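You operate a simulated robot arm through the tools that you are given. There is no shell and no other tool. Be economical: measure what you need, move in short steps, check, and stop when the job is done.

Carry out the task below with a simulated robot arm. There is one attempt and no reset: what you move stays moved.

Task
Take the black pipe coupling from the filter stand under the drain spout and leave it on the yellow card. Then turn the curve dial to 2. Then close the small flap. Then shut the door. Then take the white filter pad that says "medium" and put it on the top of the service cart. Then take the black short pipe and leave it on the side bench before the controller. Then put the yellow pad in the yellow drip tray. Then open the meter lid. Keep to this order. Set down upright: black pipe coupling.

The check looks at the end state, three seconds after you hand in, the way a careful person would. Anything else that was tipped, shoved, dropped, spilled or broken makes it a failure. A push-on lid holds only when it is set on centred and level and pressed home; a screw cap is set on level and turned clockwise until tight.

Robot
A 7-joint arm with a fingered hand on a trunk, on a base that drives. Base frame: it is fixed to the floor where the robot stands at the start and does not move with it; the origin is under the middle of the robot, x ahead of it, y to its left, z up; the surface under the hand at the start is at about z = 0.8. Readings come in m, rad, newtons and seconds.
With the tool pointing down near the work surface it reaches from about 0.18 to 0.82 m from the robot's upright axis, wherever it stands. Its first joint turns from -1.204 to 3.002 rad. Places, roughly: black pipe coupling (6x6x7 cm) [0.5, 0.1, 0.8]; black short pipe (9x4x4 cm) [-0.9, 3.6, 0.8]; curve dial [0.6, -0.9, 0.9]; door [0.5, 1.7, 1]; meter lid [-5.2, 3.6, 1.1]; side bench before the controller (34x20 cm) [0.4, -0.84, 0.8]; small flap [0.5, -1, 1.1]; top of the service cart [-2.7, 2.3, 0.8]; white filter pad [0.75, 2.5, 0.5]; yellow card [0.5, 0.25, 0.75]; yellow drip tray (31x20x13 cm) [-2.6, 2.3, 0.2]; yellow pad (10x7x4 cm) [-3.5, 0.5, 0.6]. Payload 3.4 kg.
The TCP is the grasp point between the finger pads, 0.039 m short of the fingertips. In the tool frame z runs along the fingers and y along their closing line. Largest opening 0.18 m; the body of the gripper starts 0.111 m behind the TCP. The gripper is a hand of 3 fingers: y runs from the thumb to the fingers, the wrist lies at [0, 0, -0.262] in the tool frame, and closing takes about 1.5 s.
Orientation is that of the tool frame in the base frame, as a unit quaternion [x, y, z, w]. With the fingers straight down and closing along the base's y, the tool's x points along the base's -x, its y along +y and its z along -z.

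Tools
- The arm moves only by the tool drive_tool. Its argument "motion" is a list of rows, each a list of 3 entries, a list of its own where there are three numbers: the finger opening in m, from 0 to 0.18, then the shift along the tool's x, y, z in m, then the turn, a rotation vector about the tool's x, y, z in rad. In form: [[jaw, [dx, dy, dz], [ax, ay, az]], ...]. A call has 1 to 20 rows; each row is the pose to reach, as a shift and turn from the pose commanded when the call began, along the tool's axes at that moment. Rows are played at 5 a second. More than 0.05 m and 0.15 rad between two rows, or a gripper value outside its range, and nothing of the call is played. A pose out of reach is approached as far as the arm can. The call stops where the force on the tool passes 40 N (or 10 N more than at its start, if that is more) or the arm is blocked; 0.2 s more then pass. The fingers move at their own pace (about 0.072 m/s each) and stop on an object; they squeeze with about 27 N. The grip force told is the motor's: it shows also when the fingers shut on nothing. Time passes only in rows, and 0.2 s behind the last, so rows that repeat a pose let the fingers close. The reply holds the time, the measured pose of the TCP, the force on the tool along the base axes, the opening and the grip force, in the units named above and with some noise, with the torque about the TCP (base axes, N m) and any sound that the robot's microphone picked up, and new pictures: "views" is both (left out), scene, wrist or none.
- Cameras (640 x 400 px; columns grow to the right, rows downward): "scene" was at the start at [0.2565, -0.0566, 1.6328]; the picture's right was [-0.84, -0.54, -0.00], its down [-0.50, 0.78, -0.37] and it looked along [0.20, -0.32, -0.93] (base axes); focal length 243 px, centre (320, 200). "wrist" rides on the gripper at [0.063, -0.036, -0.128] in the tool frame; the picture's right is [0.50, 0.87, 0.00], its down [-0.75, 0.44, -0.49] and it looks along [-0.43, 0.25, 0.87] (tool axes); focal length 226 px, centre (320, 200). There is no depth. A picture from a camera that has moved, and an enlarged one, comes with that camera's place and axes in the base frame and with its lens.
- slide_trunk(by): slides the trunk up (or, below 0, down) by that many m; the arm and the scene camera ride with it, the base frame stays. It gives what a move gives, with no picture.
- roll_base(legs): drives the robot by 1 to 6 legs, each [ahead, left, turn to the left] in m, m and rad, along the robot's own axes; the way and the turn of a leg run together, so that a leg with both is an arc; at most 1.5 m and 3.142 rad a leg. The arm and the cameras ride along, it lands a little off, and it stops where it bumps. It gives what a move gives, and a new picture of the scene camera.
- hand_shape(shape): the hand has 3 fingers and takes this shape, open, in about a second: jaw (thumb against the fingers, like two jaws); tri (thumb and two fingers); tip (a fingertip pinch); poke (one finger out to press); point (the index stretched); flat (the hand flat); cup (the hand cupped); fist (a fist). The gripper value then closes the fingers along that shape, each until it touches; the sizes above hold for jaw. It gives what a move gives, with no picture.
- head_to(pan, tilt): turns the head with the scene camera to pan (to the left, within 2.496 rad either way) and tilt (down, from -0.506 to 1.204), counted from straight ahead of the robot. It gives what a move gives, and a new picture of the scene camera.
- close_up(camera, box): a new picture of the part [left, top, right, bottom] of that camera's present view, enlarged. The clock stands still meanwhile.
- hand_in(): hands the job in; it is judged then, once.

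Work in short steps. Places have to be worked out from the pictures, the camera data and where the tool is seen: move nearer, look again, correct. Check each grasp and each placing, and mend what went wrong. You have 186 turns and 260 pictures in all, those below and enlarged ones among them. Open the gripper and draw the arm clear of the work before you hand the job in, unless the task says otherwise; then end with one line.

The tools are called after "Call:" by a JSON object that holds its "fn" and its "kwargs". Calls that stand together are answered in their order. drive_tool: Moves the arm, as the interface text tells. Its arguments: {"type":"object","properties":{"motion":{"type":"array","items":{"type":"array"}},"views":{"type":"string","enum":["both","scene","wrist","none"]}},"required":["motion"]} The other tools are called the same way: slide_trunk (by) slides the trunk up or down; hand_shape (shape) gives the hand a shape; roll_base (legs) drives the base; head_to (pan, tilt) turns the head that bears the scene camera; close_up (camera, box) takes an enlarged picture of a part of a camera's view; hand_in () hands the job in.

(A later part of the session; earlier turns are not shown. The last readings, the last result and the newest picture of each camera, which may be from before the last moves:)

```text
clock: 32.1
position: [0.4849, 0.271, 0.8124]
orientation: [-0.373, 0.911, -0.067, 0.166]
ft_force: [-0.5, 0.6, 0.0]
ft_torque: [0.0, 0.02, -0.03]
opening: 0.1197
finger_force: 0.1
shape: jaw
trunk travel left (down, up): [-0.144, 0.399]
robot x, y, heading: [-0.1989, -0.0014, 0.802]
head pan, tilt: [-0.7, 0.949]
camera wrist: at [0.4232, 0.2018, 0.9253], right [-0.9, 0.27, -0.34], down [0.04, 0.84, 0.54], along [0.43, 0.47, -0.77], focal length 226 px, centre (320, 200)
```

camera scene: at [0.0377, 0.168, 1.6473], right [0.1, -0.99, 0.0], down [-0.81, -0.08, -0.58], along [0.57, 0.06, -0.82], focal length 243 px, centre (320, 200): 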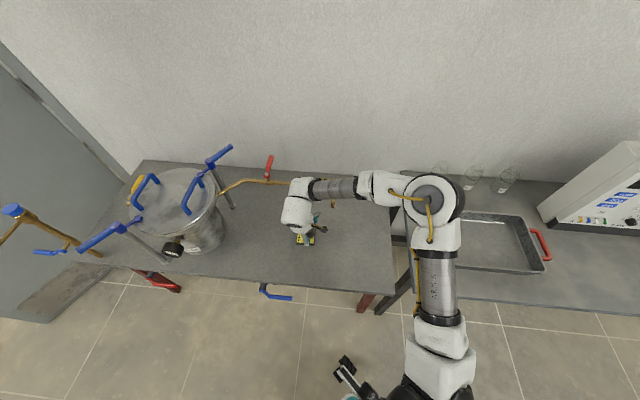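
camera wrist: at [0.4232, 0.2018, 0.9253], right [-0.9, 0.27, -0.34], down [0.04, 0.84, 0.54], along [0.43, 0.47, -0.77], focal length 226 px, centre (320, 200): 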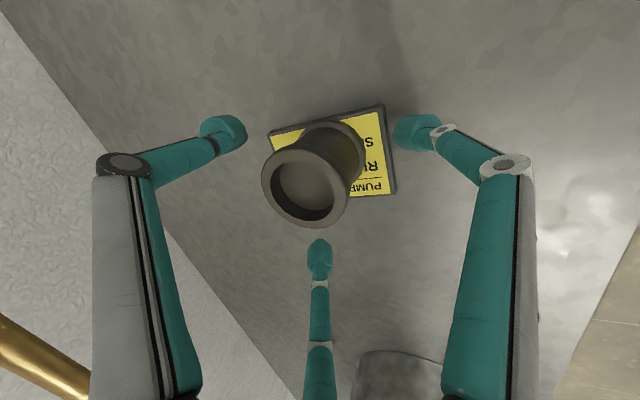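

Coupling stands free on the card. Retreating along the tool axis.

Call:
{"fn": "drive_tool", "kwargs": {"motion": [[0.12, [0, 0, -0.03], [0, 0, 0]], [0.12, [0, 0, -0.07], [0, 0, 0]], [0.12, [0, 0, -0.11], [0, 0, 0]], [0.12, [0, 0, -0.155], [0, 0, 0]], [0.12, [0, 0, -0.2], [0, 0, 0]], [0.12, [0, 0, -0.24], [0, 0, 0]]]}}

```text
clock: 33.5
position: [0.4005, 0.2711, 1.0416]
orientation: [-0.373, 0.911, -0.067, 0.165]
ft_force: [0.1, -0.7, -0.2]
ft_torque: [0.03, 0.03, 0.01]
opening: 0.1195
finger_force: 0.1
shape: jaw
trunk travel left (down, up): [-0.144, 0.399]
robot x, y, heading: [-0.1992, -0.0013, 0.801]
head pan, tilt: [-0.7, 0.949]
camera scene: at [0.0344, 0.1675, 1.6478], right [0.1, -0.99, 0.0], down [-0.81, -0.08, -0.58], along [0.58, 0.06, -0.82], focal length 243 px, centre (320, 200)
camera wrist: at [0.3379, 0.2015, 1.1543], right [-0.9, 0.27, -0.34], down [0.04, 0.84, 0.54], along [0.43, 0.48, -0.77], focal length 226 px, centre (320, 200)
```

scene: 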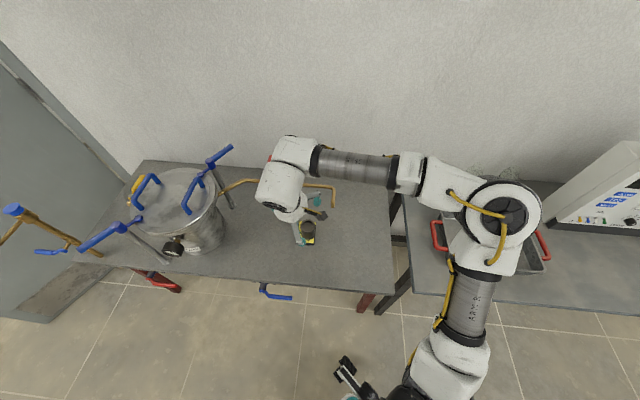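
wrist: 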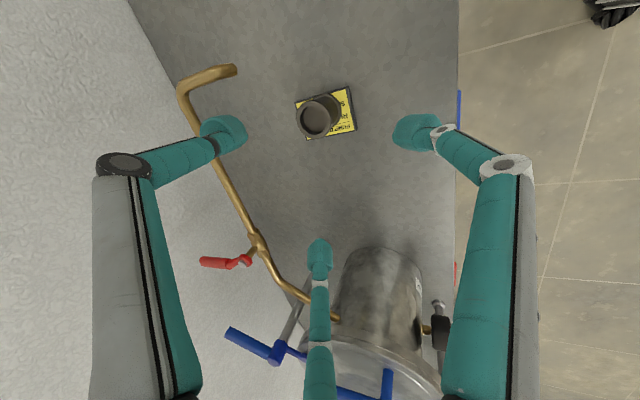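

Coupling done. Before driving to the controller, I'll look right/behind to check free floor and see the controller.

Call:
{"fn": "head_to", "kwargs": {"pan": -2.0, "tilt": 0.6}}

Call:
{"fn": "head_to", "kwargs": {"pan": -1.4, "tilt": 0.7}}

```text
clock: 35.0
position: [0.4002, 0.2716, 1.0394]
orientation: [-0.373, 0.911, -0.067, 0.166]
ft_force: [0.6, -0.1, -0.6]
ft_torque: [0.01, 0.02, 0.0]
opening: 0.1197
finger_force: 0.2
shape: jaw
trunk travel left (down, up): [-0.144, 0.399]
robot x, y, heading: [-0.2013, -0.0027, 0.8]
head pan, tilt: [-2.0, 0.6]
camera scene: at [-0.0038, 0.0781, 1.6761], right [-0.93, -0.37, 0.01], down [-0.21, 0.53, -0.82], along [0.3, -0.77, -0.57], focal length 243 px, centre (320, 200)
```

scene: 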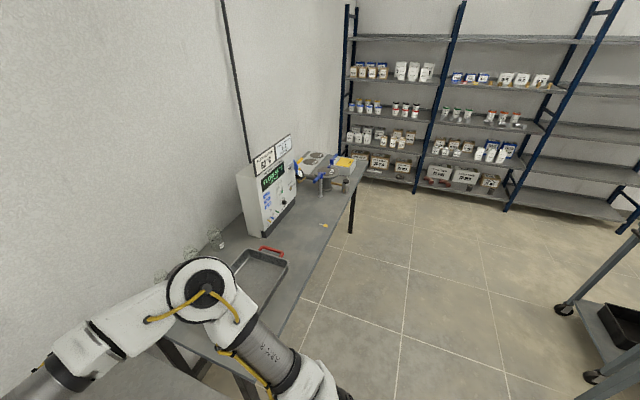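

```text
clock: 36.0
position: [0.401, 0.2711, 1.0406]
orientation: [-0.373, 0.911, -0.067, 0.165]
ft_force: [0.9, -0.5, 0.2]
ft_torque: [0.02, 0.0, -0.02]
opening: 0.1194
finger_force: 0.1
shape: jaw
trunk travel left (down, up): [-0.144, 0.399]
robot x, y, heading: [-0.1957, -0.0012, 0.808]
head pan, tilt: [-1.4, 0.7]
camera scene: at [0.0339, 0.1126, 1.6673], right [-0.56, -0.83, 0.0], down [-0.54, 0.36, -0.76], along [0.63, -0.43, -0.65], focal length 243 px, centre (320, 200)
```

scene: 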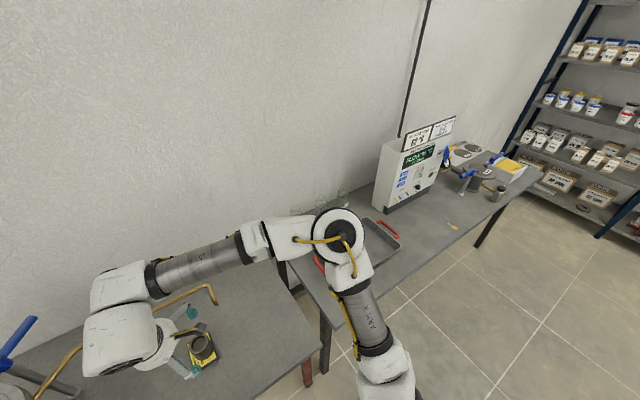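

The floor to the right and behind is free, and the controller's panel faces −x. Driving back 0.3 m and then 0.6 m to the right.

Call:
{"fn": "roll_base", "kwargs": {"legs": [[-0.209, 0.215, 0], [-0.43, -0.418, -0.4]]}}

Call:
{"fn": "head_to", "kwargs": {"pan": -0.7, "tilt": 0.6}}

```text
clock: 41.0
position: [0.0347, -0.5684, 1.0403]
orientation: [-0.183, 0.967, -0.097, 0.149]
ft_force: [-0.3, 0.0, -0.2]
ft_torque: [0.03, 0.0, 0.01]
opening: 0.1195
finger_force: 0.1
shape: jaw
trunk travel left (down, up): [-0.144, 0.399]
robot x, y, heading: [-0.6253, -0.5825, 0.398]
head pan, tilt: [-1.4, 0.7]
camera scene: at [-0.3655, -0.5708, 1.6673], right [-0.84, -0.54, 0.0], down [-0.35, 0.54, -0.76], along [0.41, -0.64, -0.65], focal length 243 px, centre (320, 200)
```

scene: 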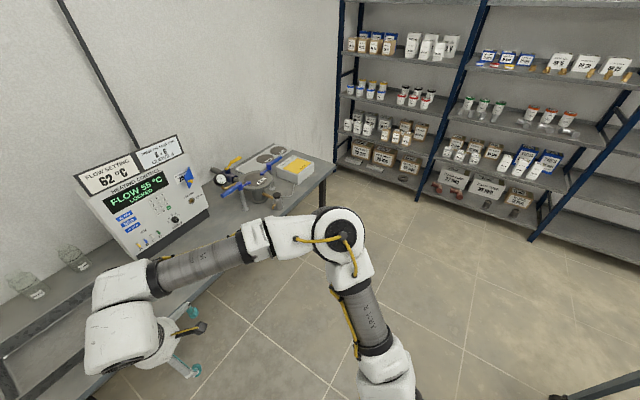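

```text
clock: 42.1
position: [0.0306, -0.5675, 1.0423]
orientation: [-0.183, 0.966, -0.1, 0.151]
ft_force: [0.1, 0.4, -0.5]
ft_torque: [-0.02, 0.03, 0.0]
opening: 0.1198
finger_force: 0.1
shape: jaw
trunk travel left (down, up): [-0.144, 0.399]
robot x, y, heading: [-0.625, -0.5835, 0.402]
head pan, tilt: [-0.7, 0.6]
camera scene: at [-0.3266, -0.5253, 1.6757], right [-0.29, -0.96, 0.0], down [-0.54, 0.17, -0.82], along [0.79, -0.24, -0.57], focal length 243 px, centre (320, 200)
```

scene: 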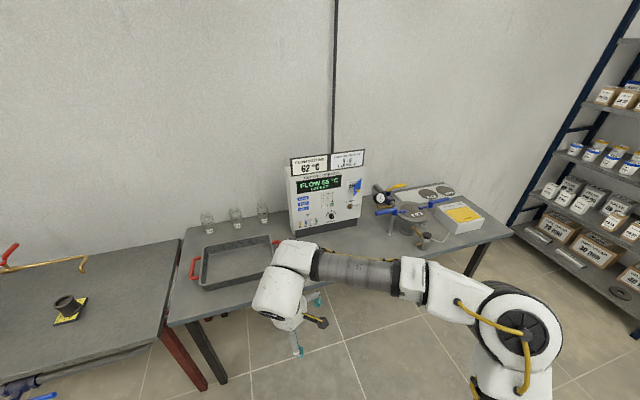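

Call:
{"fn": "close_up", "kwargs": {"camera": "scene", "box": [280, 140, 376, 240]}}

Call:
{"fn": "close_up", "kwargs": {"camera": "scene", "box": [290, 195, 370, 235]}}

```text
4.00 times, centred on (328, 190) of scene
camera zoom: at [-0.3266, -0.5253, 1.6757], right [-0.29, -0.96, 0.0], down [-0.54, 0.17, -0.82], along [0.79, -0.24, -0.57], focal length 973 px, centre (288, 240)
```

zoom: 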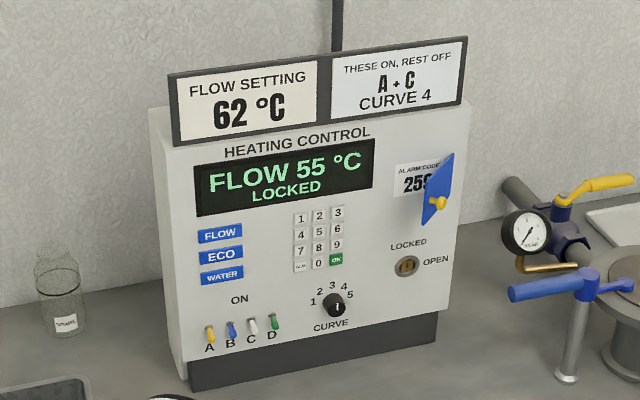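

```text
8.00 times, centred on (330, 215) of scene
camera zoom: at [-0.3266, -0.5253, 1.6757], right [-0.29, -0.96, 0.0], down [-0.54, 0.17, -0.82], along [0.79, -0.24, -0.57], focal length 1947 px, centre (240, 80)
```

zoom: 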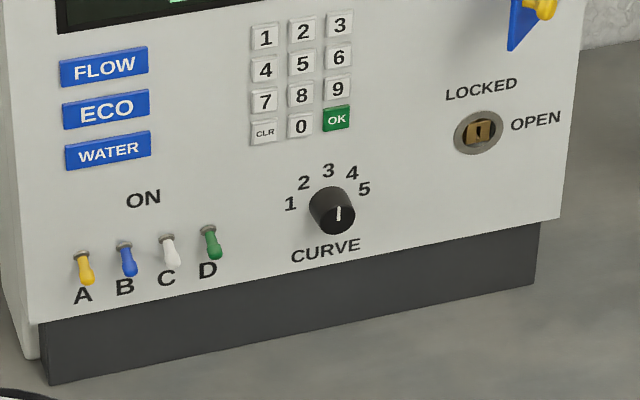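

The panel faces −x at about x≈0.63, dial near (0.6, −0.87). I'll pitch the hand to point forward (+x) while still clear of everything, then drive closer.

Call:
{"fn": "drive_tool", "kwargs": {"motion": [[0.12, [-0.009, -0.002, 0.01], [0.011, -0.124, 0.045]], [0.12, [-0.018, -0.004, 0.019], [0.021, -0.248, 0.09]], [0.12, [-0.027, -0.006, 0.029], [0.032, -0.372, 0.135]], [0.12, [-0.036, -0.008, 0.038], [0.042, -0.496, 0.18]], [0.12, [-0.045, -0.01, 0.048], [0.053, -0.62, 0.226]], [0.12, [-0.055, -0.012, 0.057], [0.064, -0.743, 0.271]], [0.12, [-0.064, -0.014, 0.067], [0.074, -0.867, 0.316]], [0.12, [-0.073, -0.016, 0.076], [0.085, -0.991, 0.361]], [0.12, [-0.082, -0.018, 0.086], [0.095, -1.115, 0.406]], [0.12, [-0.091, -0.02, 0.095], [0.106, -1.239, 0.451]]]}}

```text
clock: 44.3
position: [0.1458, -0.5728, 1.0263]
orientation: [-0.003, 0.74, 0.007, 0.673]
ft_force: [-1.0, -1.0, -0.9]
ft_torque: [-0.02, -0.04, -0.01]
opening: 0.1199
finger_force: 0.0
shape: jaw
out of reach, approached as far as the arm can: row 6, 9, 10
trunk travel left (down, up): [-0.144, 0.399]
robot x, y, heading: [-0.6251, -0.5832, 0.407]
head pan, tilt: [-0.7, 0.6]
camera scene: at [-0.3257, -0.5258, 1.6756], right [-0.29, -0.96, 0.0], down [-0.55, 0.17, -0.82], along [0.79, -0.24, -0.57], focal length 243 px, centre (320, 200)
camera wrist: at [0.0156, -0.611, 0.9765], right [-0.06, 0.87, -0.49], down [-0.42, 0.43, 0.8], along [0.9, 0.26, 0.34], focal length 226 px, centre (320, 200)
```

scene: 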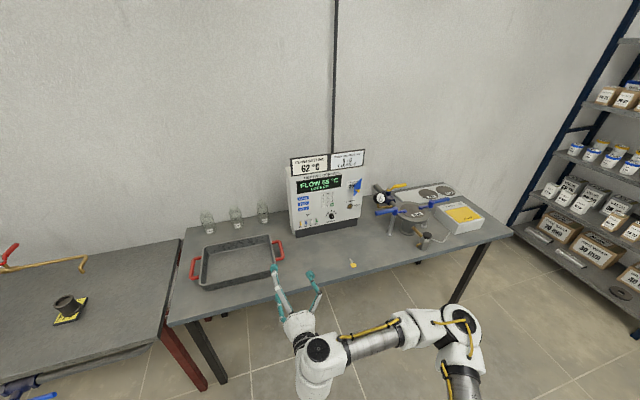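
wrist: 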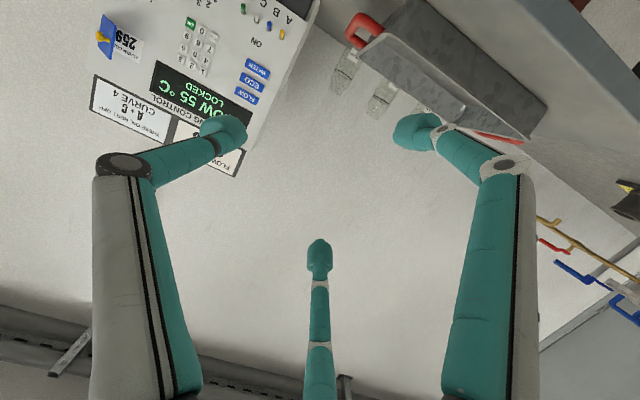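

Hand now points forward. Driving about 0.32 m closer and 0.1 m right.

Call:
{"fn": "roll_base", "kwargs": {"legs": [[0.256, -0.217, 0]]}}

Call:
{"fn": "close_up", "kwargs": {"camera": "scene", "box": [280, 100, 440, 200]}}

```text
clock: 46.5
position: [0.4658, -0.6646, 1.0278]
orientation: [-0.005, 0.74, 0.007, 0.673]
ft_force: [0.4, 0.5, -0.9]
ft_torque: [0.01, 0.0, 0.02]
opening: 0.1197
finger_force: 0.0
shape: jaw
trunk travel left (down, up): [-0.144, 0.399]
robot x, y, heading: [-0.3009, -0.68, 0.408]
head pan, tilt: [-0.7, 0.6]
camera scene: at [-0.0074, -0.6161, 1.6759], right [-0.29, -0.96, 0.0], down [-0.54, 0.17, -0.82], along [0.79, -0.24, -0.57], focal length 243 px, centre (320, 200)
```

scene: 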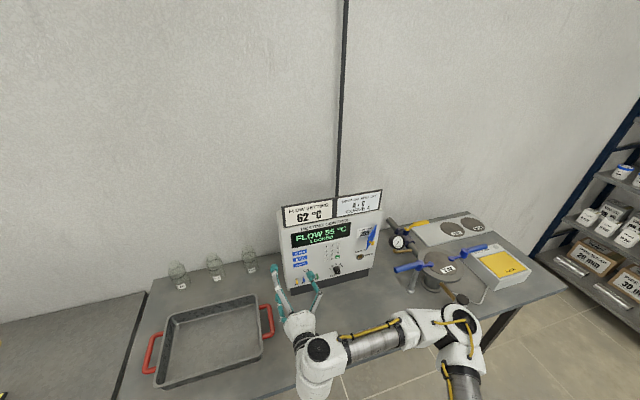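

```text
4.00 times, centred on (360, 150) of scene
camera zoom: at [-0.0074, -0.6161, 1.6759], right [-0.29, -0.96, 0.0], down [-0.54, 0.17, -0.82], along [0.79, -0.24, -0.57], focal length 973 px, centre (160, 400)
```

zoom: 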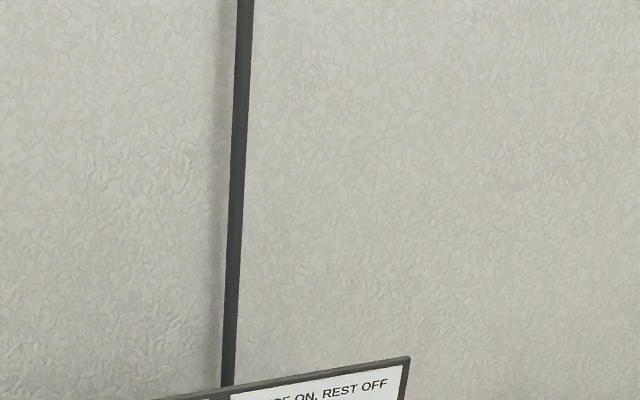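

Call:
{"fn": "close_up", "kwargs": {"camera": "scene", "box": [270, 190, 390, 290]}}

Call:
{"fn": "close_up", "kwargs": {"camera": "scene", "box": [315, 245, 363, 275]}}

```text
4.00 times, centred on (330, 240) of scene
camera zoom: at [-0.0074, -0.6161, 1.6759], right [-0.29, -0.96, 0.0], down [-0.54, 0.17, -0.82], along [0.79, -0.24, -0.57], focal length 973 px, centre (280, 40)
```

zoom: 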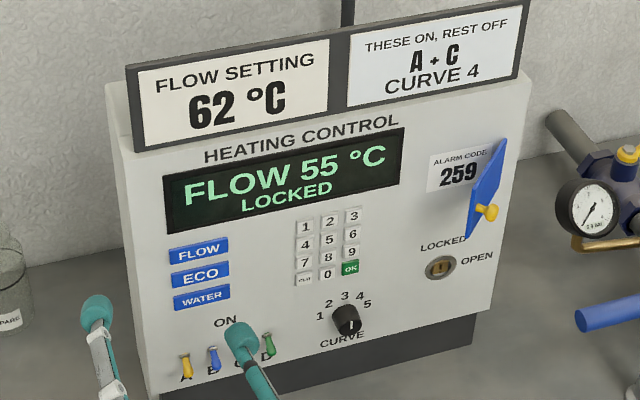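

```text
13.33 times, centred on (339, 260) of scene
camera zoom: at [-0.0074, -0.6161, 1.6759], right [-0.29, -0.96, 0.0], down [-0.54, 0.17, -0.82], along [0.79, -0.24, -0.57], focal length 3244 px, centre (67, -600)
```

zoom: 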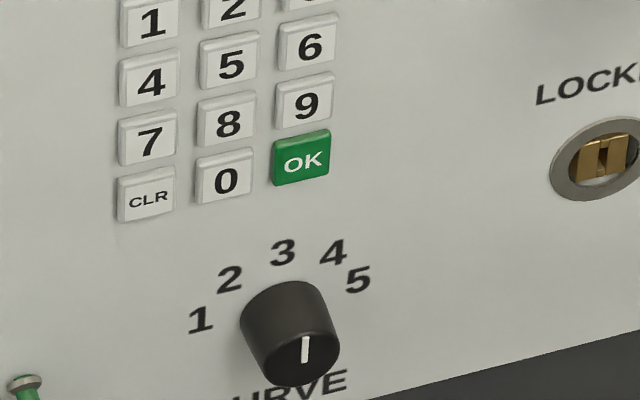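

Dial now points at 3 (marks about 36° apart), so it needs ~36° counterclockwise. I estimate the knob at (0.555, −0.853, 0.935), about 3 cm across. Lining up in front of it, 3 fingers half-closed.

Call:
{"fn": "drive_tool", "kwargs": {"motion": [[0.1, [0.018, -0.038, -0.002], [0, -0.019, 0]], [0.09, [0.036, -0.076, -0.004], [0, -0.038, 0]], [0.08, [0.054, -0.113, -0.006], [0, -0.057, 0]], [0.07, [0.072, -0.151, -0.008], [0, -0.076, 0]], [0.07, [0.089, -0.188, -0.0106], [0, -0.095, 0]], [0.07, [0.089, -0.188, -0.0106], [0, -0.095, 0]]]}}

Call:
{"fn": "close_up", "kwargs": {"camera": "wrist", "box": [200, 80, 440, 230]}}

Call:
{"fn": "close_up", "kwargs": {"camera": "scene", "box": [270, 190, 390, 290]}}

```text
clock: 47.9
position: [0.4315, -0.8431, 1.0114]
orientation: [0.011, 0.727, 0.022, 0.686]
ft_force: [-0.1, 0.4, 0.1]
ft_torque: [0.02, 0.02, -0.01]
opening: 0.0704
finger_force: 0.1
shape: jaw
out of reach, approached as far as the arm can: row 1, 2, 3, 4, 5, 6
trunk travel left (down, up): [-0.144, 0.399]
robot x, y, heading: [-0.3049, -0.676, 0.403]
head pan, tilt: [-0.7, 0.6]
camera scene: at [-0.0075, -0.622, 1.676], right [-0.29, -0.96, 0.0], down [-0.54, 0.17, -0.82], along [0.79, -0.24, -0.57], focal length 243 px, centre (320, 200)
camera wrist: at [0.303, -0.8785, 0.9545], right [-0.04, 0.89, -0.46], down [-0.45, 0.39, 0.8], along [0.89, 0.24, 0.39], focal length 226 px, centre (320, 200)
```

scene: 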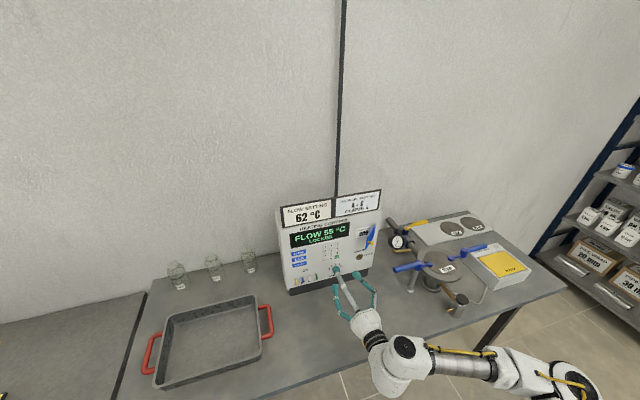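
wrist: 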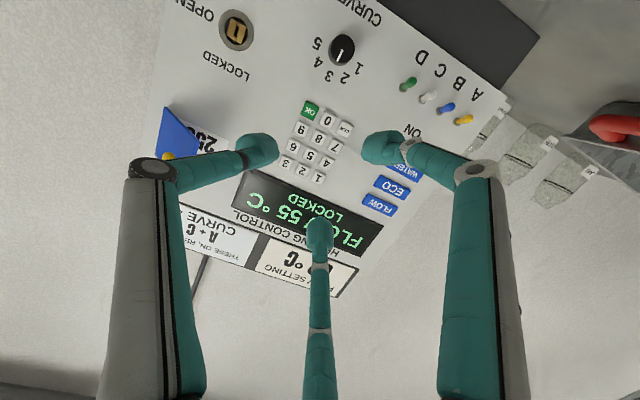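

```text
2.67 times, centred on (320, 155) of wrist
camera zoom: at [0.303, -0.8785, 0.9545], right [-0.04, 0.89, -0.46], down [-0.45, 0.39, 0.8], along [0.89, 0.24, 0.39], focal length 603 px, centre (320, 320)
```

zoom: 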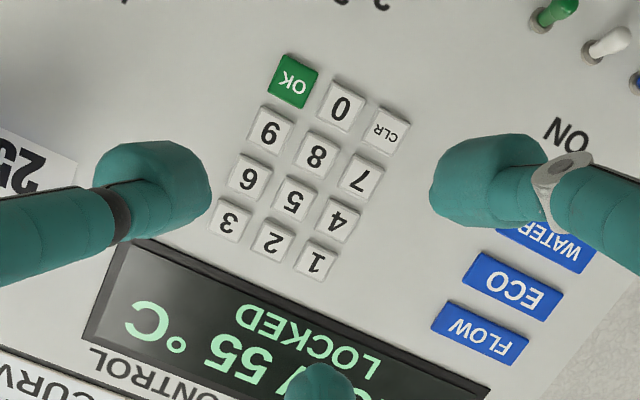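

```text
4.00 times, centred on (330, 240) of scene
camera zoom: at [-0.0075, -0.622, 1.676], right [-0.29, -0.96, 0.0], down [-0.54, 0.17, -0.82], along [0.79, -0.24, -0.57], focal length 973 px, centre (280, 40)
```

zoom: 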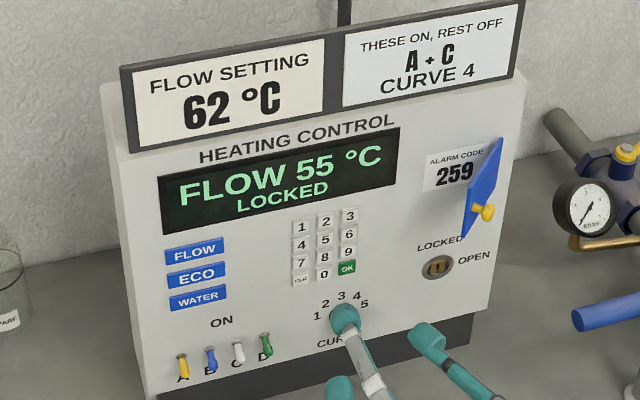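

The arm can't get lower in this pose; wrist and scene rays agree the knob face is at about (0.57, −0.862, 0.91). I'll lower the trunk 10 cm.

Call:
{"fn": "slide_trunk", "kwargs": {"by": -0.1}}

```text
clock: 49.2
position: [0.4563, -0.8363, 0.8578]
orientation: [-0.005, 0.761, 0.005, 0.649]
ft_force: [10.2, -2.0, 37.2]
ft_torque: [-1.44, 4.65, 0.82]
opening: 0.0686
finger_force: 0.1
shape: jaw
trunk travel left (down, up): [-0.044, 0.499]
robot x, y, heading: [-0.3073, -0.6765, 0.402]
head pan, tilt: [-0.7, 0.6]
```

A 37 N contact: the commanded pose was still lower, so the hand sank onto something. Raising the trunk straight away.

Call:
{"fn": "slide_trunk", "kwargs": {"by": 0.06}}

Call:
{"fn": "close_up", "kwargs": {"camera": "scene", "box": [200, 190, 440, 340]}}

```text
clock: 50.2
position: [0.4562, -0.8336, 0.9097]
orientation: [-0.006, 0.765, 0.005, 0.644]
ft_force: [0.8, -0.3, -0.6]
ft_torque: [0.01, -0.03, 0.0]
opening: 0.0699
finger_force: 0.1
shape: jaw
trunk travel left (down, up): [-0.104, 0.439]
robot x, y, heading: [-0.3013, -0.6785, 0.404]
head pan, tilt: [-0.7, 0.6]
```

```text
2.67 times, centred on (320, 265) of scene
camera zoom: at [0.0544, -0.5919, 1.6225], right [-0.29, -0.96, 0.0], down [-0.55, 0.17, -0.82], along [0.79, -0.24, -0.57], focal length 649 px, centre (320, 27)
```

zoom: 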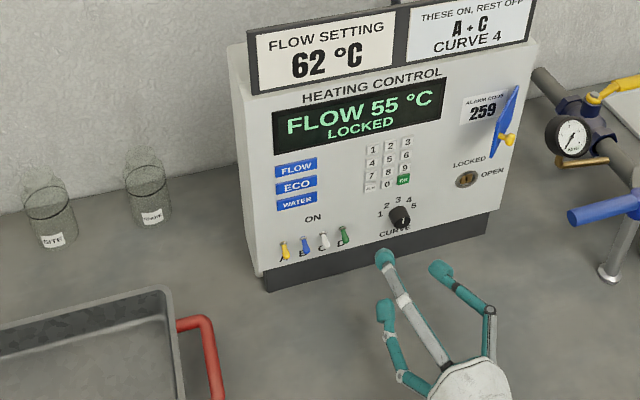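

Call:
{"fn": "drive_tool", "kwargs": {"motion": [[0.07, [0, 0, 0], [0, 0, 0]]]}}

Call:
{"fn": "close_up", "kwargs": {"camera": "wrist", "box": [200, 0, 440, 150]}}

```text
clock: 50.6
position: [0.4568, -0.8372, 0.91]
orientation: [-0.005, 0.765, 0.005, 0.644]
ft_force: [-0.6, 0.6, 0.4]
ft_torque: [-0.01, 0.01, 0.03]
opening: 0.0701
finger_force: 0.1
shape: jaw
trunk travel left (down, up): [-0.104, 0.439]
robot x, y, heading: [-0.3033, -0.6755, 0.403]
head pan, tilt: [-0.7, 0.6]
camera scene: at [0.0543, -0.5954, 1.6229], right [-0.29, -0.96, 0.0], down [-0.55, 0.17, -0.82], along [0.79, -0.24, -0.57], focal length 243 px, centre (320, 200)
camera wrist: at [0.3222, -0.8742, 0.87], right [-0.1, 0.87, -0.49], down [-0.36, 0.43, 0.83], along [0.93, 0.26, 0.27], focal length 226 px, centre (320, 200)
```

scene: 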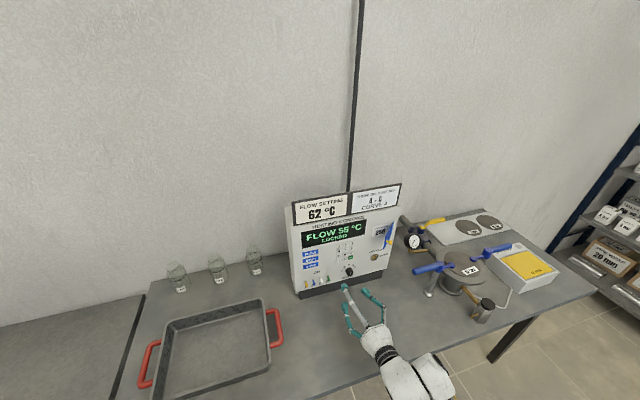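
wrist: 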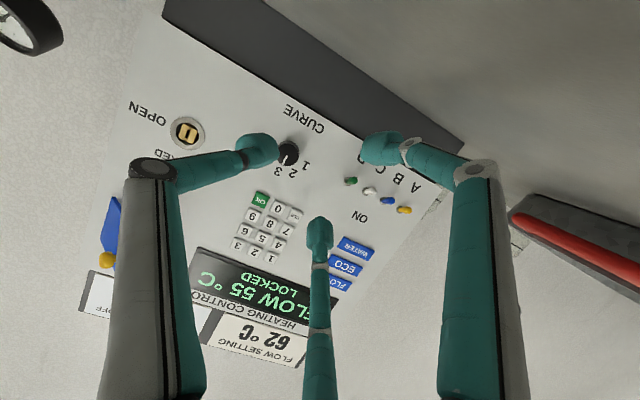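

```text
2.67 times, centred on (320, 75) of wrist
camera zoom: at [0.3222, -0.8742, 0.87], right [-0.1, 0.87, -0.49], down [-0.36, 0.43, 0.83], along [0.93, 0.26, 0.27], focal length 603 px, centre (320, 533)
```

zoom: 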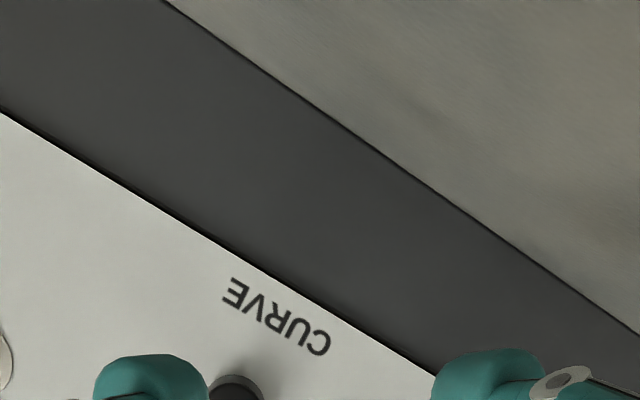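

The knob is confirmed at (0.57, −0.862, 0.91). Levelling and moving to just in front of it.

Call:
{"fn": "drive_tool", "kwargs": {"motion": [[0.07, [-0.003, -0.012, 0.016], [0, -0.085, 0]], [0.07, [-0.006, -0.02, 0.032], [0, -0.17, 0]], [0.07, [-0.008, -0.025, 0.0473], [0, -0.17, 0]], [0.07, [-0.008, -0.025, 0.0473], [0, -0.17, 0]]]}}

Call:
{"fn": "close_up", "kwargs": {"camera": "scene", "box": [300, 225, 420, 325]}}

Call:
{"fn": "close_up", "kwargs": {"camera": "wrist", "box": [200, 80, 440, 230]}}

```text
clock: 51.6
position: [0.5041, -0.8609, 0.9111]
orientation: [-0.004, 0.707, 0.004, 0.707]
ft_force: [0.8, 0.4, -1.3]
ft_torque: [0.01, 0.0, -0.01]
opening: 0.0703
finger_force: 0.0
shape: jaw
trunk travel left (down, up): [-0.104, 0.439]
robot x, y, heading: [-0.3063, -0.6753, 0.404]
head pan, tilt: [-0.7, 0.6]
camera scene: at [0.0537, -0.5942, 1.623], right [-0.29, -0.96, 0.0], down [-0.54, 0.17, -0.82], along [0.79, -0.24, -0.57], focal length 243 px, centre (320, 200)
camera wrist: at [0.3787, -0.8986, 0.8482], right [-0.01, 0.87, -0.5], down [-0.5, 0.43, 0.76], along [0.87, 0.26, 0.43], focal length 226 px, centre (320, 200)
```

scene: 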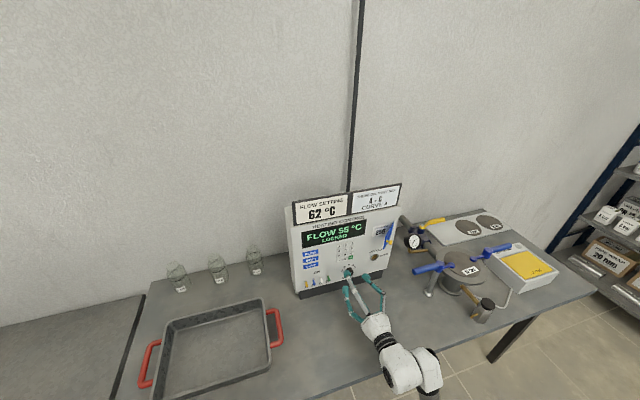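
wrist: 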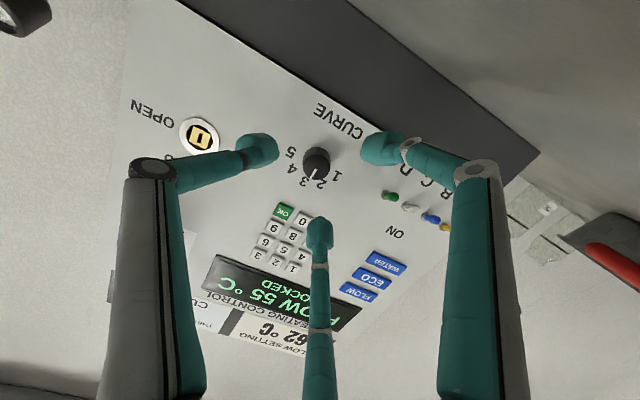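

```text
4.00 times, centred on (360, 275) of scene
camera zoom: at [0.0537, -0.5942, 1.623], right [-0.29, -0.96, 0.0], down [-0.54, 0.17, -0.82], along [0.79, -0.24, -0.57], focal length 973 px, centre (160, -100)
```

zoom: 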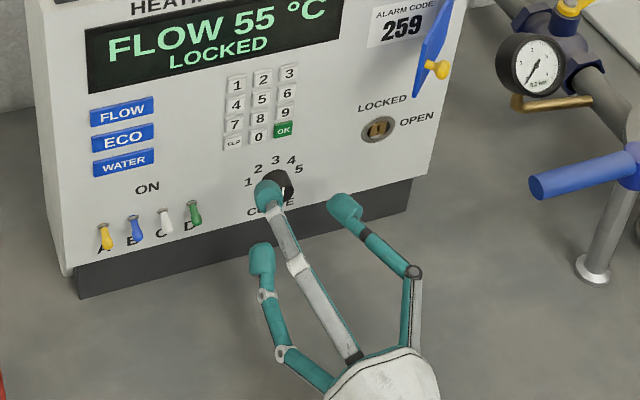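

```text
2.67 times, centred on (320, 155) of wrist
camera zoom: at [0.3787, -0.8986, 0.8482], right [-0.01, 0.87, -0.5], down [-0.5, 0.43, 0.76], along [0.87, 0.26, 0.43], focal length 603 px, centre (320, 320)
```

zoom: 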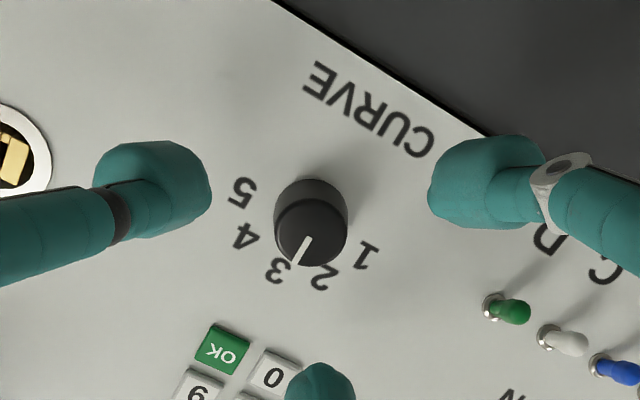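

Knob is between the fingers. Advancing 3.8 cm so the fingertips straddle it, then closing.

Call:
{"fn": "drive_tool", "kwargs": {"motion": [[0.07, [0, 0, 0.015], [0, 0, 0]], [0.07, [0, 0, 0.028], [0, 0, 0]], [0.07, [0, 0, 0.038], [0, 0, 0]], [0.07, [0, 0, 0.038], [0, 0, 0]]]}}

Call:
{"fn": "close_up", "kwargs": {"camera": "wrist", "box": [200, 80, 440, 230]}}

```text
clock: 52.6
position: [0.5409, -0.8602, 0.9116]
orientation: [-0.005, 0.707, 0.005, 0.707]
ft_force: [-22.6, -0.2, -4.2]
ft_torque: [0.15, 0.17, -0.47]
opening: 0.0711
finger_force: 0.0
shape: jaw
trunk travel left (down, up): [-0.104, 0.439]
robot x, y, heading: [-0.3007, -0.6758, 0.403]
head pan, tilt: [-0.7, 0.6]
camera scene: at [0.0493, -0.593, 1.6238], right [-0.29, -0.96, 0.0], down [-0.54, 0.17, -0.82], along [0.79, -0.24, -0.57], focal length 243 px, centre (320, 200)
camera wrist: at [0.4154, -0.8977, 0.849], right [-0.01, 0.87, -0.5], down [-0.5, 0.43, 0.75], along [0.87, 0.26, 0.43], focal length 226 px, centre (320, 200)
```

scene: 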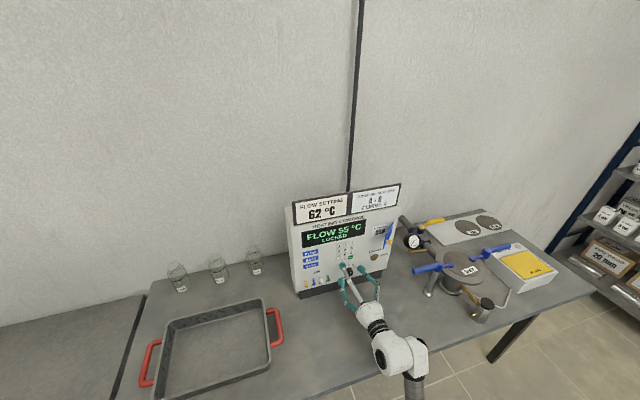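
wrist: 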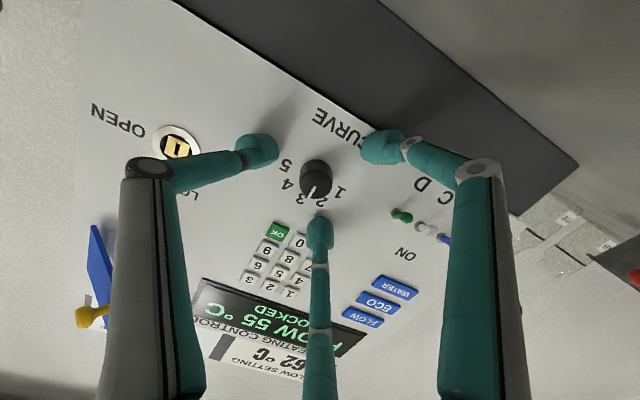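

```text
2.67 times, centred on (320, 155) of wrist
camera zoom: at [0.4154, -0.8977, 0.849], right [-0.01, 0.87, -0.5], down [-0.5, 0.43, 0.75], along [0.87, 0.26, 0.43], focal length 603 px, centre (320, 320)
```

zoom: 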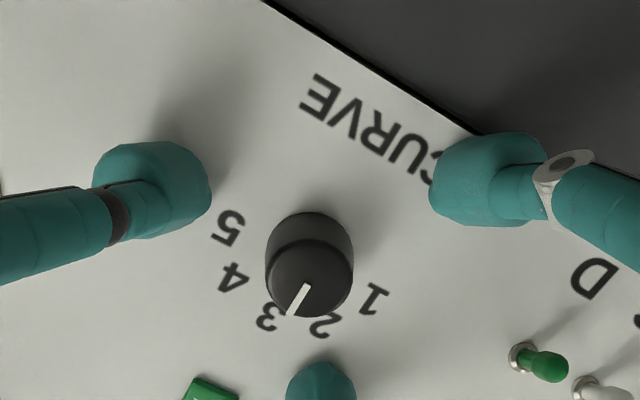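

Fingertips reached the panel (22 N). Back off 4 mm and close on the knob.

Call:
{"fn": "drive_tool", "kwargs": {"motion": [[0.07, [0, 0, -0.005], [0, 0, 0]], [0.05, [0, 0, -0.005], [0, 0, 0]], [0.03, [0, 0, -0.005], [0, 0, 0]], [0.01, [0, 0, -0.005], [0, 0, 0]], [0.0, [0, 0, -0.005], [0, 0, 0]], [0.0, [0, 0, -0.005], [0, 0, 0]], [0.0, [0, 0, -0.005], [0, 0, 0]]]}}

Call:
{"fn": "close_up", "kwargs": {"camera": "wrist", "box": [200, 80, 440, 230]}}

```text
clock: 54.2
position: [0.5372, -0.86, 0.9108]
orientation: [-0.004, 0.707, 0.004, 0.707]
ft_force: [4.2, -1.8, 1.0]
ft_torque: [-0.02, -0.03, -0.12]
opening: 0.0188
finger_force: 26.9
shape: jaw
trunk travel left (down, up): [-0.104, 0.439]
robot x, y, heading: [-0.3073, -0.6785, 0.405]
head pan, tilt: [-0.7, 0.6]
camera scene: at [0.0547, -0.5948, 1.6228], right [-0.29, -0.96, 0.0], down [-0.55, 0.17, -0.82], along [0.79, -0.24, -0.57], focal length 243 px, centre (320, 200)
camera wrist: at [0.4117, -0.898, 0.8483], right [-0.01, 0.87, -0.5], down [-0.5, 0.43, 0.76], along [0.87, 0.26, 0.42], focal length 226 px, centre (320, 200)
```

scene: 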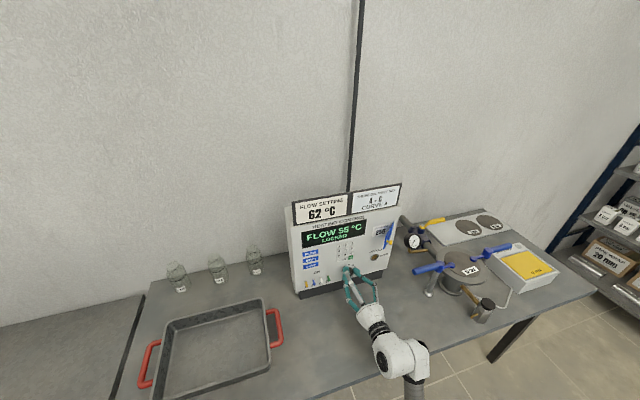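
wrist: 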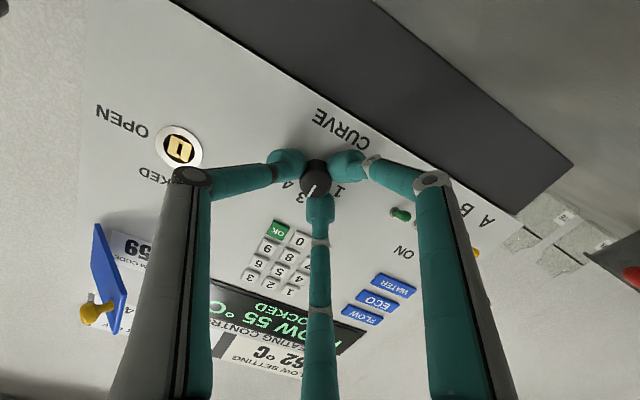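

```text
2.67 times, centred on (320, 155) of wrist
camera zoom: at [0.4117, -0.898, 0.8483], right [-0.01, 0.87, -0.5], down [-0.5, 0.43, 0.76], along [0.87, 0.26, 0.42], focal length 603 px, centre (320, 320)
```

zoom: 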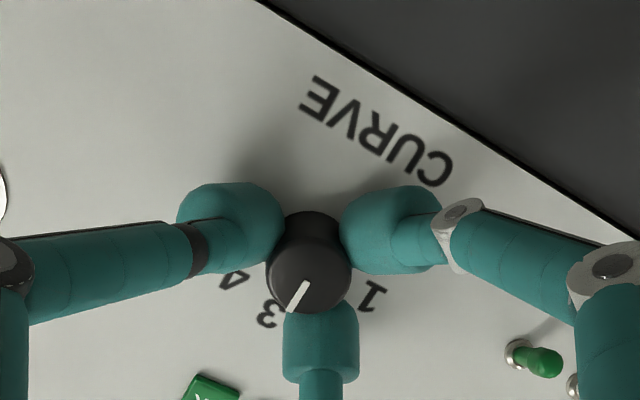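

Knob gripped and pointer at 3. Turning counterclockwise 36° (−0.63 about the tool axis).

Call:
{"fn": "drive_tool", "kwargs": {"motion": [[0.0, [0, 0, 0], [0, 0, -0.12]], [0.0, [0, 0, 0], [0, 0, -0.24]], [0.0, [0, 0, 0], [0, 0, -0.36]], [0.0, [0, 0, 0], [0, 0, -0.48]], [0.0, [0, 0, 0], [0, 0, -0.58]], [0.0, [0, 0, 0], [0, 0, -0.63]], [0.0, [0, 0, 0], [0, 0, -0.63]]]}}

Call:
{"fn": "close_up", "kwargs": {"camera": "wrist", "box": [200, 80, 440, 230]}}

```text
clock: 55.8
position: [0.5373, -0.8601, 0.9092]
orientation: [-0.223, 0.672, -0.214, 0.673]
ft_force: [-4.2, -6.2, -4.9]
ft_torque: [0.06, 0.13, -0.28]
opening: 0.0188
finger_force: 27.0
shape: jaw
trunk travel left (down, up): [-0.104, 0.439]
robot x, y, heading: [-0.3026, -0.6768, 0.399]
head pan, tilt: [-0.7, 0.6]
camera scene: at [0.0549, -0.5967, 1.6227], right [-0.29, -0.96, 0.0], down [-0.55, 0.17, -0.82], along [0.79, -0.24, -0.57], focal length 243 px, centre (320, 200)
camera wrist: at [0.4125, -0.9286, 0.8808], right [-0.01, 0.41, -0.91], down [-0.5, 0.79, 0.35], along [0.86, 0.46, 0.2], focal length 226 px, centre (320, 200)
```

scene: 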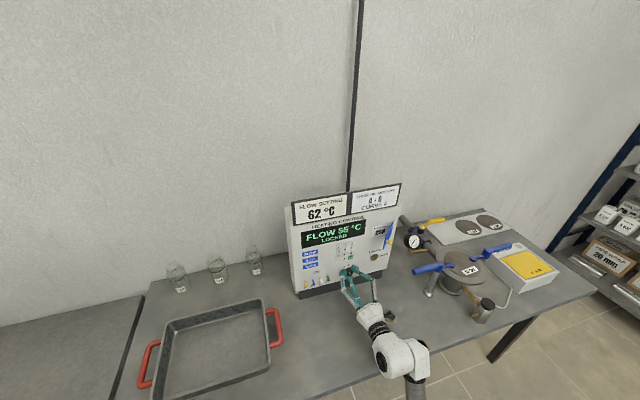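
wrist: 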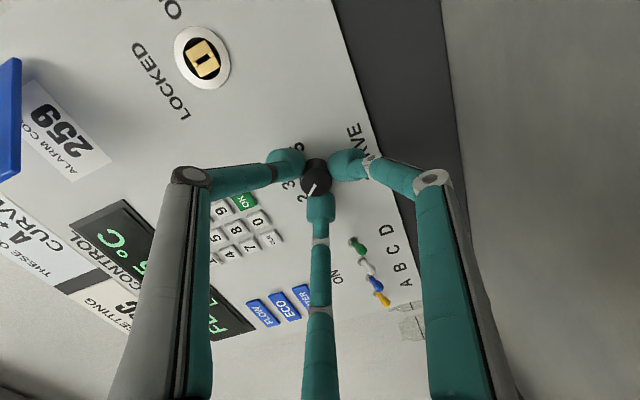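

```text
2.67 times, centred on (320, 155) of wrist
camera zoom: at [0.4125, -0.9286, 0.8808], right [-0.01, 0.41, -0.91], down [-0.5, 0.79, 0.35], along [0.86, 0.46, 0.2], focal length 603 px, centre (320, 320)
```

zoom: 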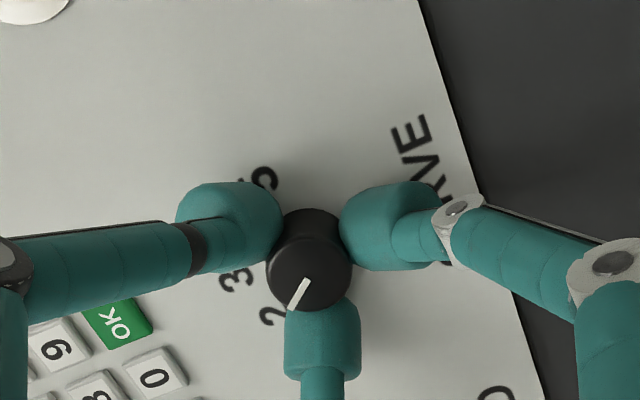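

Pointer now lines up with 2. Releasing and backing straight off to check.

Call:
{"fn": "drive_tool", "kwargs": {"motion": [[0.03, [0, 0, 0], [0, 0, -0.63]], [0.05, [0, 0, 0], [0, 0, -0.63]], [0.07, [0, 0, 0], [0, 0, -0.63]], [0.07, [0, 0, 0], [0, 0, -0.63]], [0.07, [0, 0, -0.04], [0, 0, -0.63]], [0.07, [0, 0, -0.08], [0, 0, -0.63]], [0.07, [0, 0, -0.12], [0, 0, -0.63]]]}}

```text
refused: row 1 steps farther than a row can; nothing moved
```

Call:
{"fn": "drive_tool", "kwargs": {"motion": [[0.03, [0, 0, 0], [0, 0, 0]], [0.05, [0, 0, 0], [0, 0, 0]], [0.07, [0, 0, 0], [0, 0, 0]], [0.07, [0, 0, 0], [0, 0, 0]], [0.07, [0, 0, -0.04], [0, 0, 0]], [0.07, [0, 0, -0.08], [0, 0, 0]], [0.07, [0, 0, -0.12], [0, 0, 0]]]}}

Call:
{"fn": "close_up", "kwargs": {"camera": "scene", "box": [270, 180, 420, 300]}}

Call:
{"fn": "close_up", "kwargs": {"camera": "wrist", "box": [200, 60, 440, 210]}}

```text
clock: 57.4
position: [0.4169, -0.8608, 0.911]
orientation: [-0.224, 0.671, -0.214, 0.674]
ft_force: [-0.2, 0.3, 0.0]
ft_torque: [0.0, 0.01, -0.02]
opening: 0.0697
finger_force: 0.1
shape: jaw
trunk travel left (down, up): [-0.104, 0.439]
robot x, y, heading: [-0.3069, -0.6778, 0.403]
head pan, tilt: [-0.7, 0.6]
camera scene: at [0.0519, -0.5924, 1.6233], right [-0.29, -0.96, 0.0], down [-0.54, 0.17, -0.82], along [0.79, -0.24, -0.57], focal length 243 px, centre (320, 200)
camera wrist: at [0.2915, -0.9292, 0.8823], right [-0.01, 0.41, -0.91], down [-0.5, 0.79, 0.35], along [0.86, 0.46, 0.2], focal length 226 px, centre (320, 200)
```

scene: 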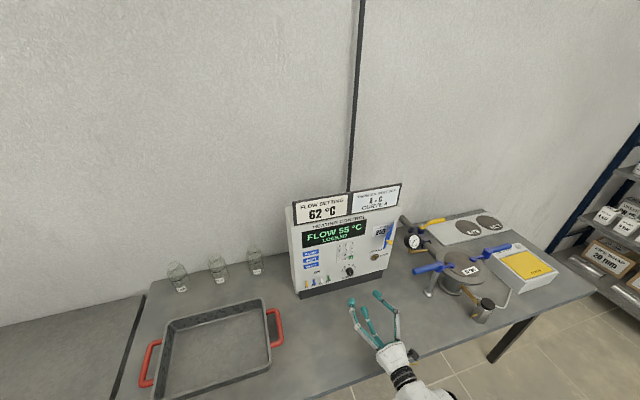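
wrist: 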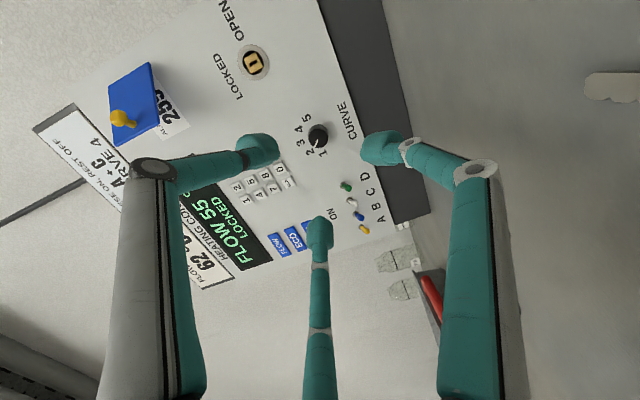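

```text
3.33 times, centred on (345, 240) of scene
camera zoom: at [0.0519, -0.5924, 1.6233], right [-0.29, -0.96, 0.0], down [-0.54, 0.17, -0.82], along [0.79, -0.24, -0.57], focal length 811 px, centre (237, 67)
```

zoom: 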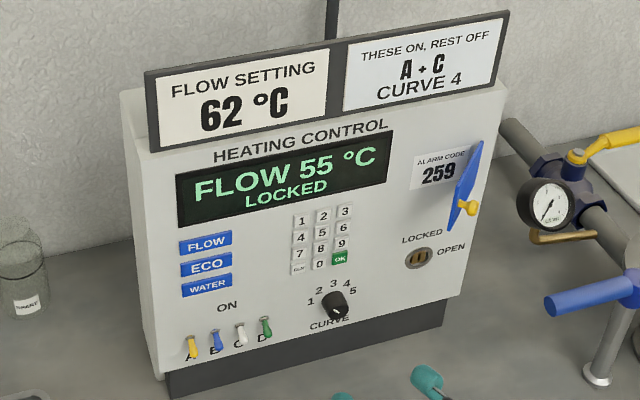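

```text
2.67 times, centred on (320, 135) of wrist
camera zoom: at [0.2915, -0.9292, 0.8823], right [-0.01, 0.41, -0.91], down [-0.5, 0.79, 0.35], along [0.86, 0.46, 0.2], focal length 603 px, centre (320, 373)
```

zoom: 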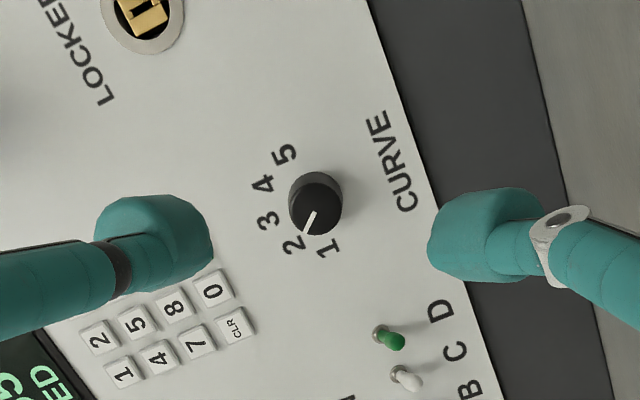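

Dial is on 2. Now a closer look at the blue flap from both cameras.

Call:
{"fn": "close_up", "kwargs": {"camera": "scene", "box": [364, 205, 412, 265]}}

Call:
{"fn": "close_up", "kwargs": {"camera": "wrist", "box": [60, 30, 220, 150]}}

```text
6.67 times, centred on (388, 235) of scene
camera zoom: at [0.0519, -0.5924, 1.6233], right [-0.29, -0.96, 0.0], down [-0.54, 0.17, -0.82], along [0.79, -0.24, -0.57], focal length 1622 px, centre (-133, -33)
```

zoom: 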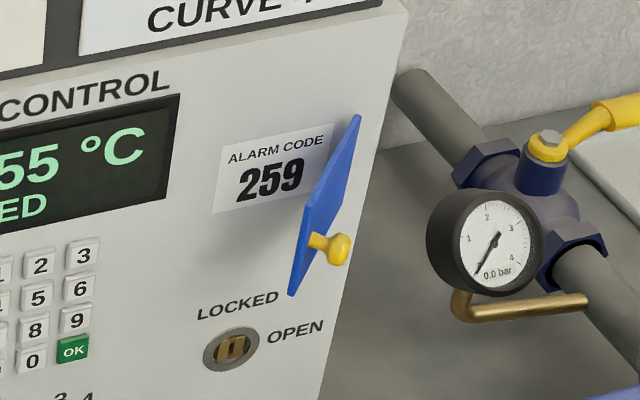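

```text
3.33 times, centred on (140, 90) of wrist
camera zoom: at [0.2915, -0.9292, 0.8823], right [-0.01, 0.41, -0.91], down [-0.5, 0.79, 0.35], along [0.86, 0.46, 0.2], focal length 754 px, centre (920, 567)
```

zoom: 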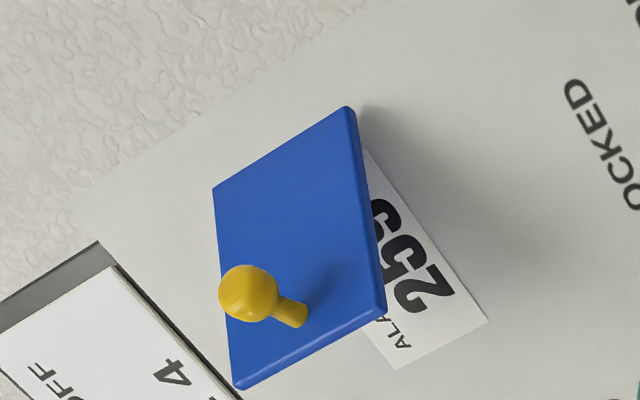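

The flap is hinged on its right edge (≈(0.585, −1.013)), open about 50°, free edge near (0.515, −0.952), z 1.035–1.10, knob near the free edge. I'll raise the hand, yaw it left so it faces the flap squarely, and make a poking finger.

Call:
{"fn": "drive_tool", "kwargs": {"motion": [[0.07, [-0.016, -0.032, -0.02], [-0.097, -0.071, 0]], [0.07, [-0.033, -0.064, -0.031], [-0.194, -0.141, 0]], [0.07, [-0.049, -0.095, -0.031], [-0.291, -0.212, 0]], [0.07, [-0.066, -0.127, -0.031], [-0.388, -0.282, 0]], [0.07, [-0.082, -0.159, -0.031], [-0.485, -0.353, 0]], [0.07, [-0.082, -0.159, -0.031], [-0.485, -0.353, 0]]], "views": "none"}}

Call:
{"fn": "hand_shape", "kwargs": {"shape": "poke"}}

Call:
{"fn": "drive_tool", "kwargs": {"motion": [[0.07, [0, 0, 0], [0, 0, 0]]]}}

```text
clock: 58.8
position: [0.3866, -0.9408, 1.0716]
orientation: [-0.412, 0.575, -0.004, 0.706]
ft_force: [0.3, 0.0, -0.3]
ft_torque: [0.0, 0.03, 0.01]
opening: 0.0696
finger_force: 0.0
shape: jaw
trunk travel left (down, up): [-0.104, 0.439]
robot x, y, heading: [-0.3046, -0.6748, 0.407]
head pan, tilt: [-0.7, 0.6]
```

```text
clock: 59.7
position: [0.3862, -0.9414, 1.0717]
orientation: [-0.412, 0.575, -0.006, 0.707]
ft_force: [0.3, 0.0, 0.4]
ft_torque: [-0.04, 0.06, 0.01]
opening: 0.0
finger_force: 0.0
shape: poke
trunk travel left (down, up): [-0.104, 0.439]
robot x, y, heading: [-0.3049, -0.6793, 0.407]
head pan, tilt: [-0.7, 0.6]
```

```text
clock: 60.1
position: [0.3857, -0.9409, 1.0717]
orientation: [-0.412, 0.575, -0.005, 0.707]
ft_force: [-0.5, 0.0, 1.1]
ft_torque: [0.02, -0.01, 0.05]
opening: 0.063
finger_force: 0.1
shape: jaw
trunk travel left (down, up): [-0.104, 0.439]
robot x, y, heading: [-0.301, -0.6805, 0.405]
head pan, tilt: [-0.7, 0.6]
camera scene: at [0.054, -0.5966, 1.623], right [-0.29, -0.96, 0.0], down [-0.54, 0.17, -0.82], along [0.79, -0.24, -0.57], focal length 243 px, centre (320, 200)
camera wrist: at [0.3212, -1.0687, 1.042], right [-0.24, 0.33, -0.91], down [-0.86, 0.37, 0.36], along [0.45, 0.87, 0.2], focal length 226 px, centre (320, 200)
```

scene: 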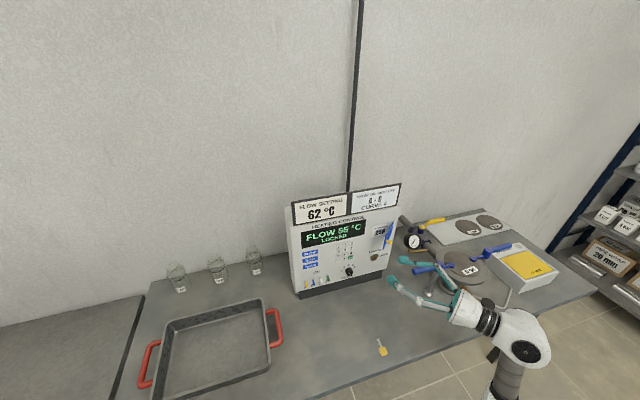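
wrist: 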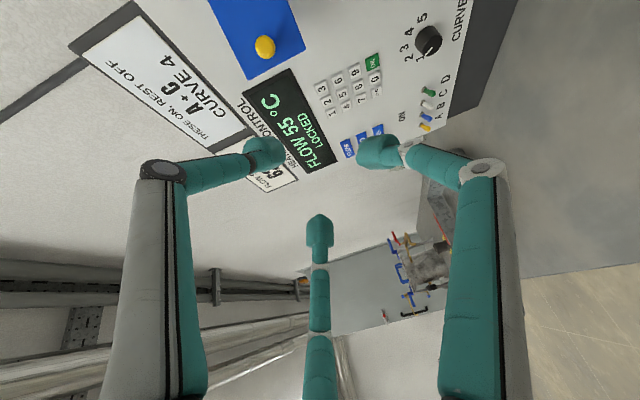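

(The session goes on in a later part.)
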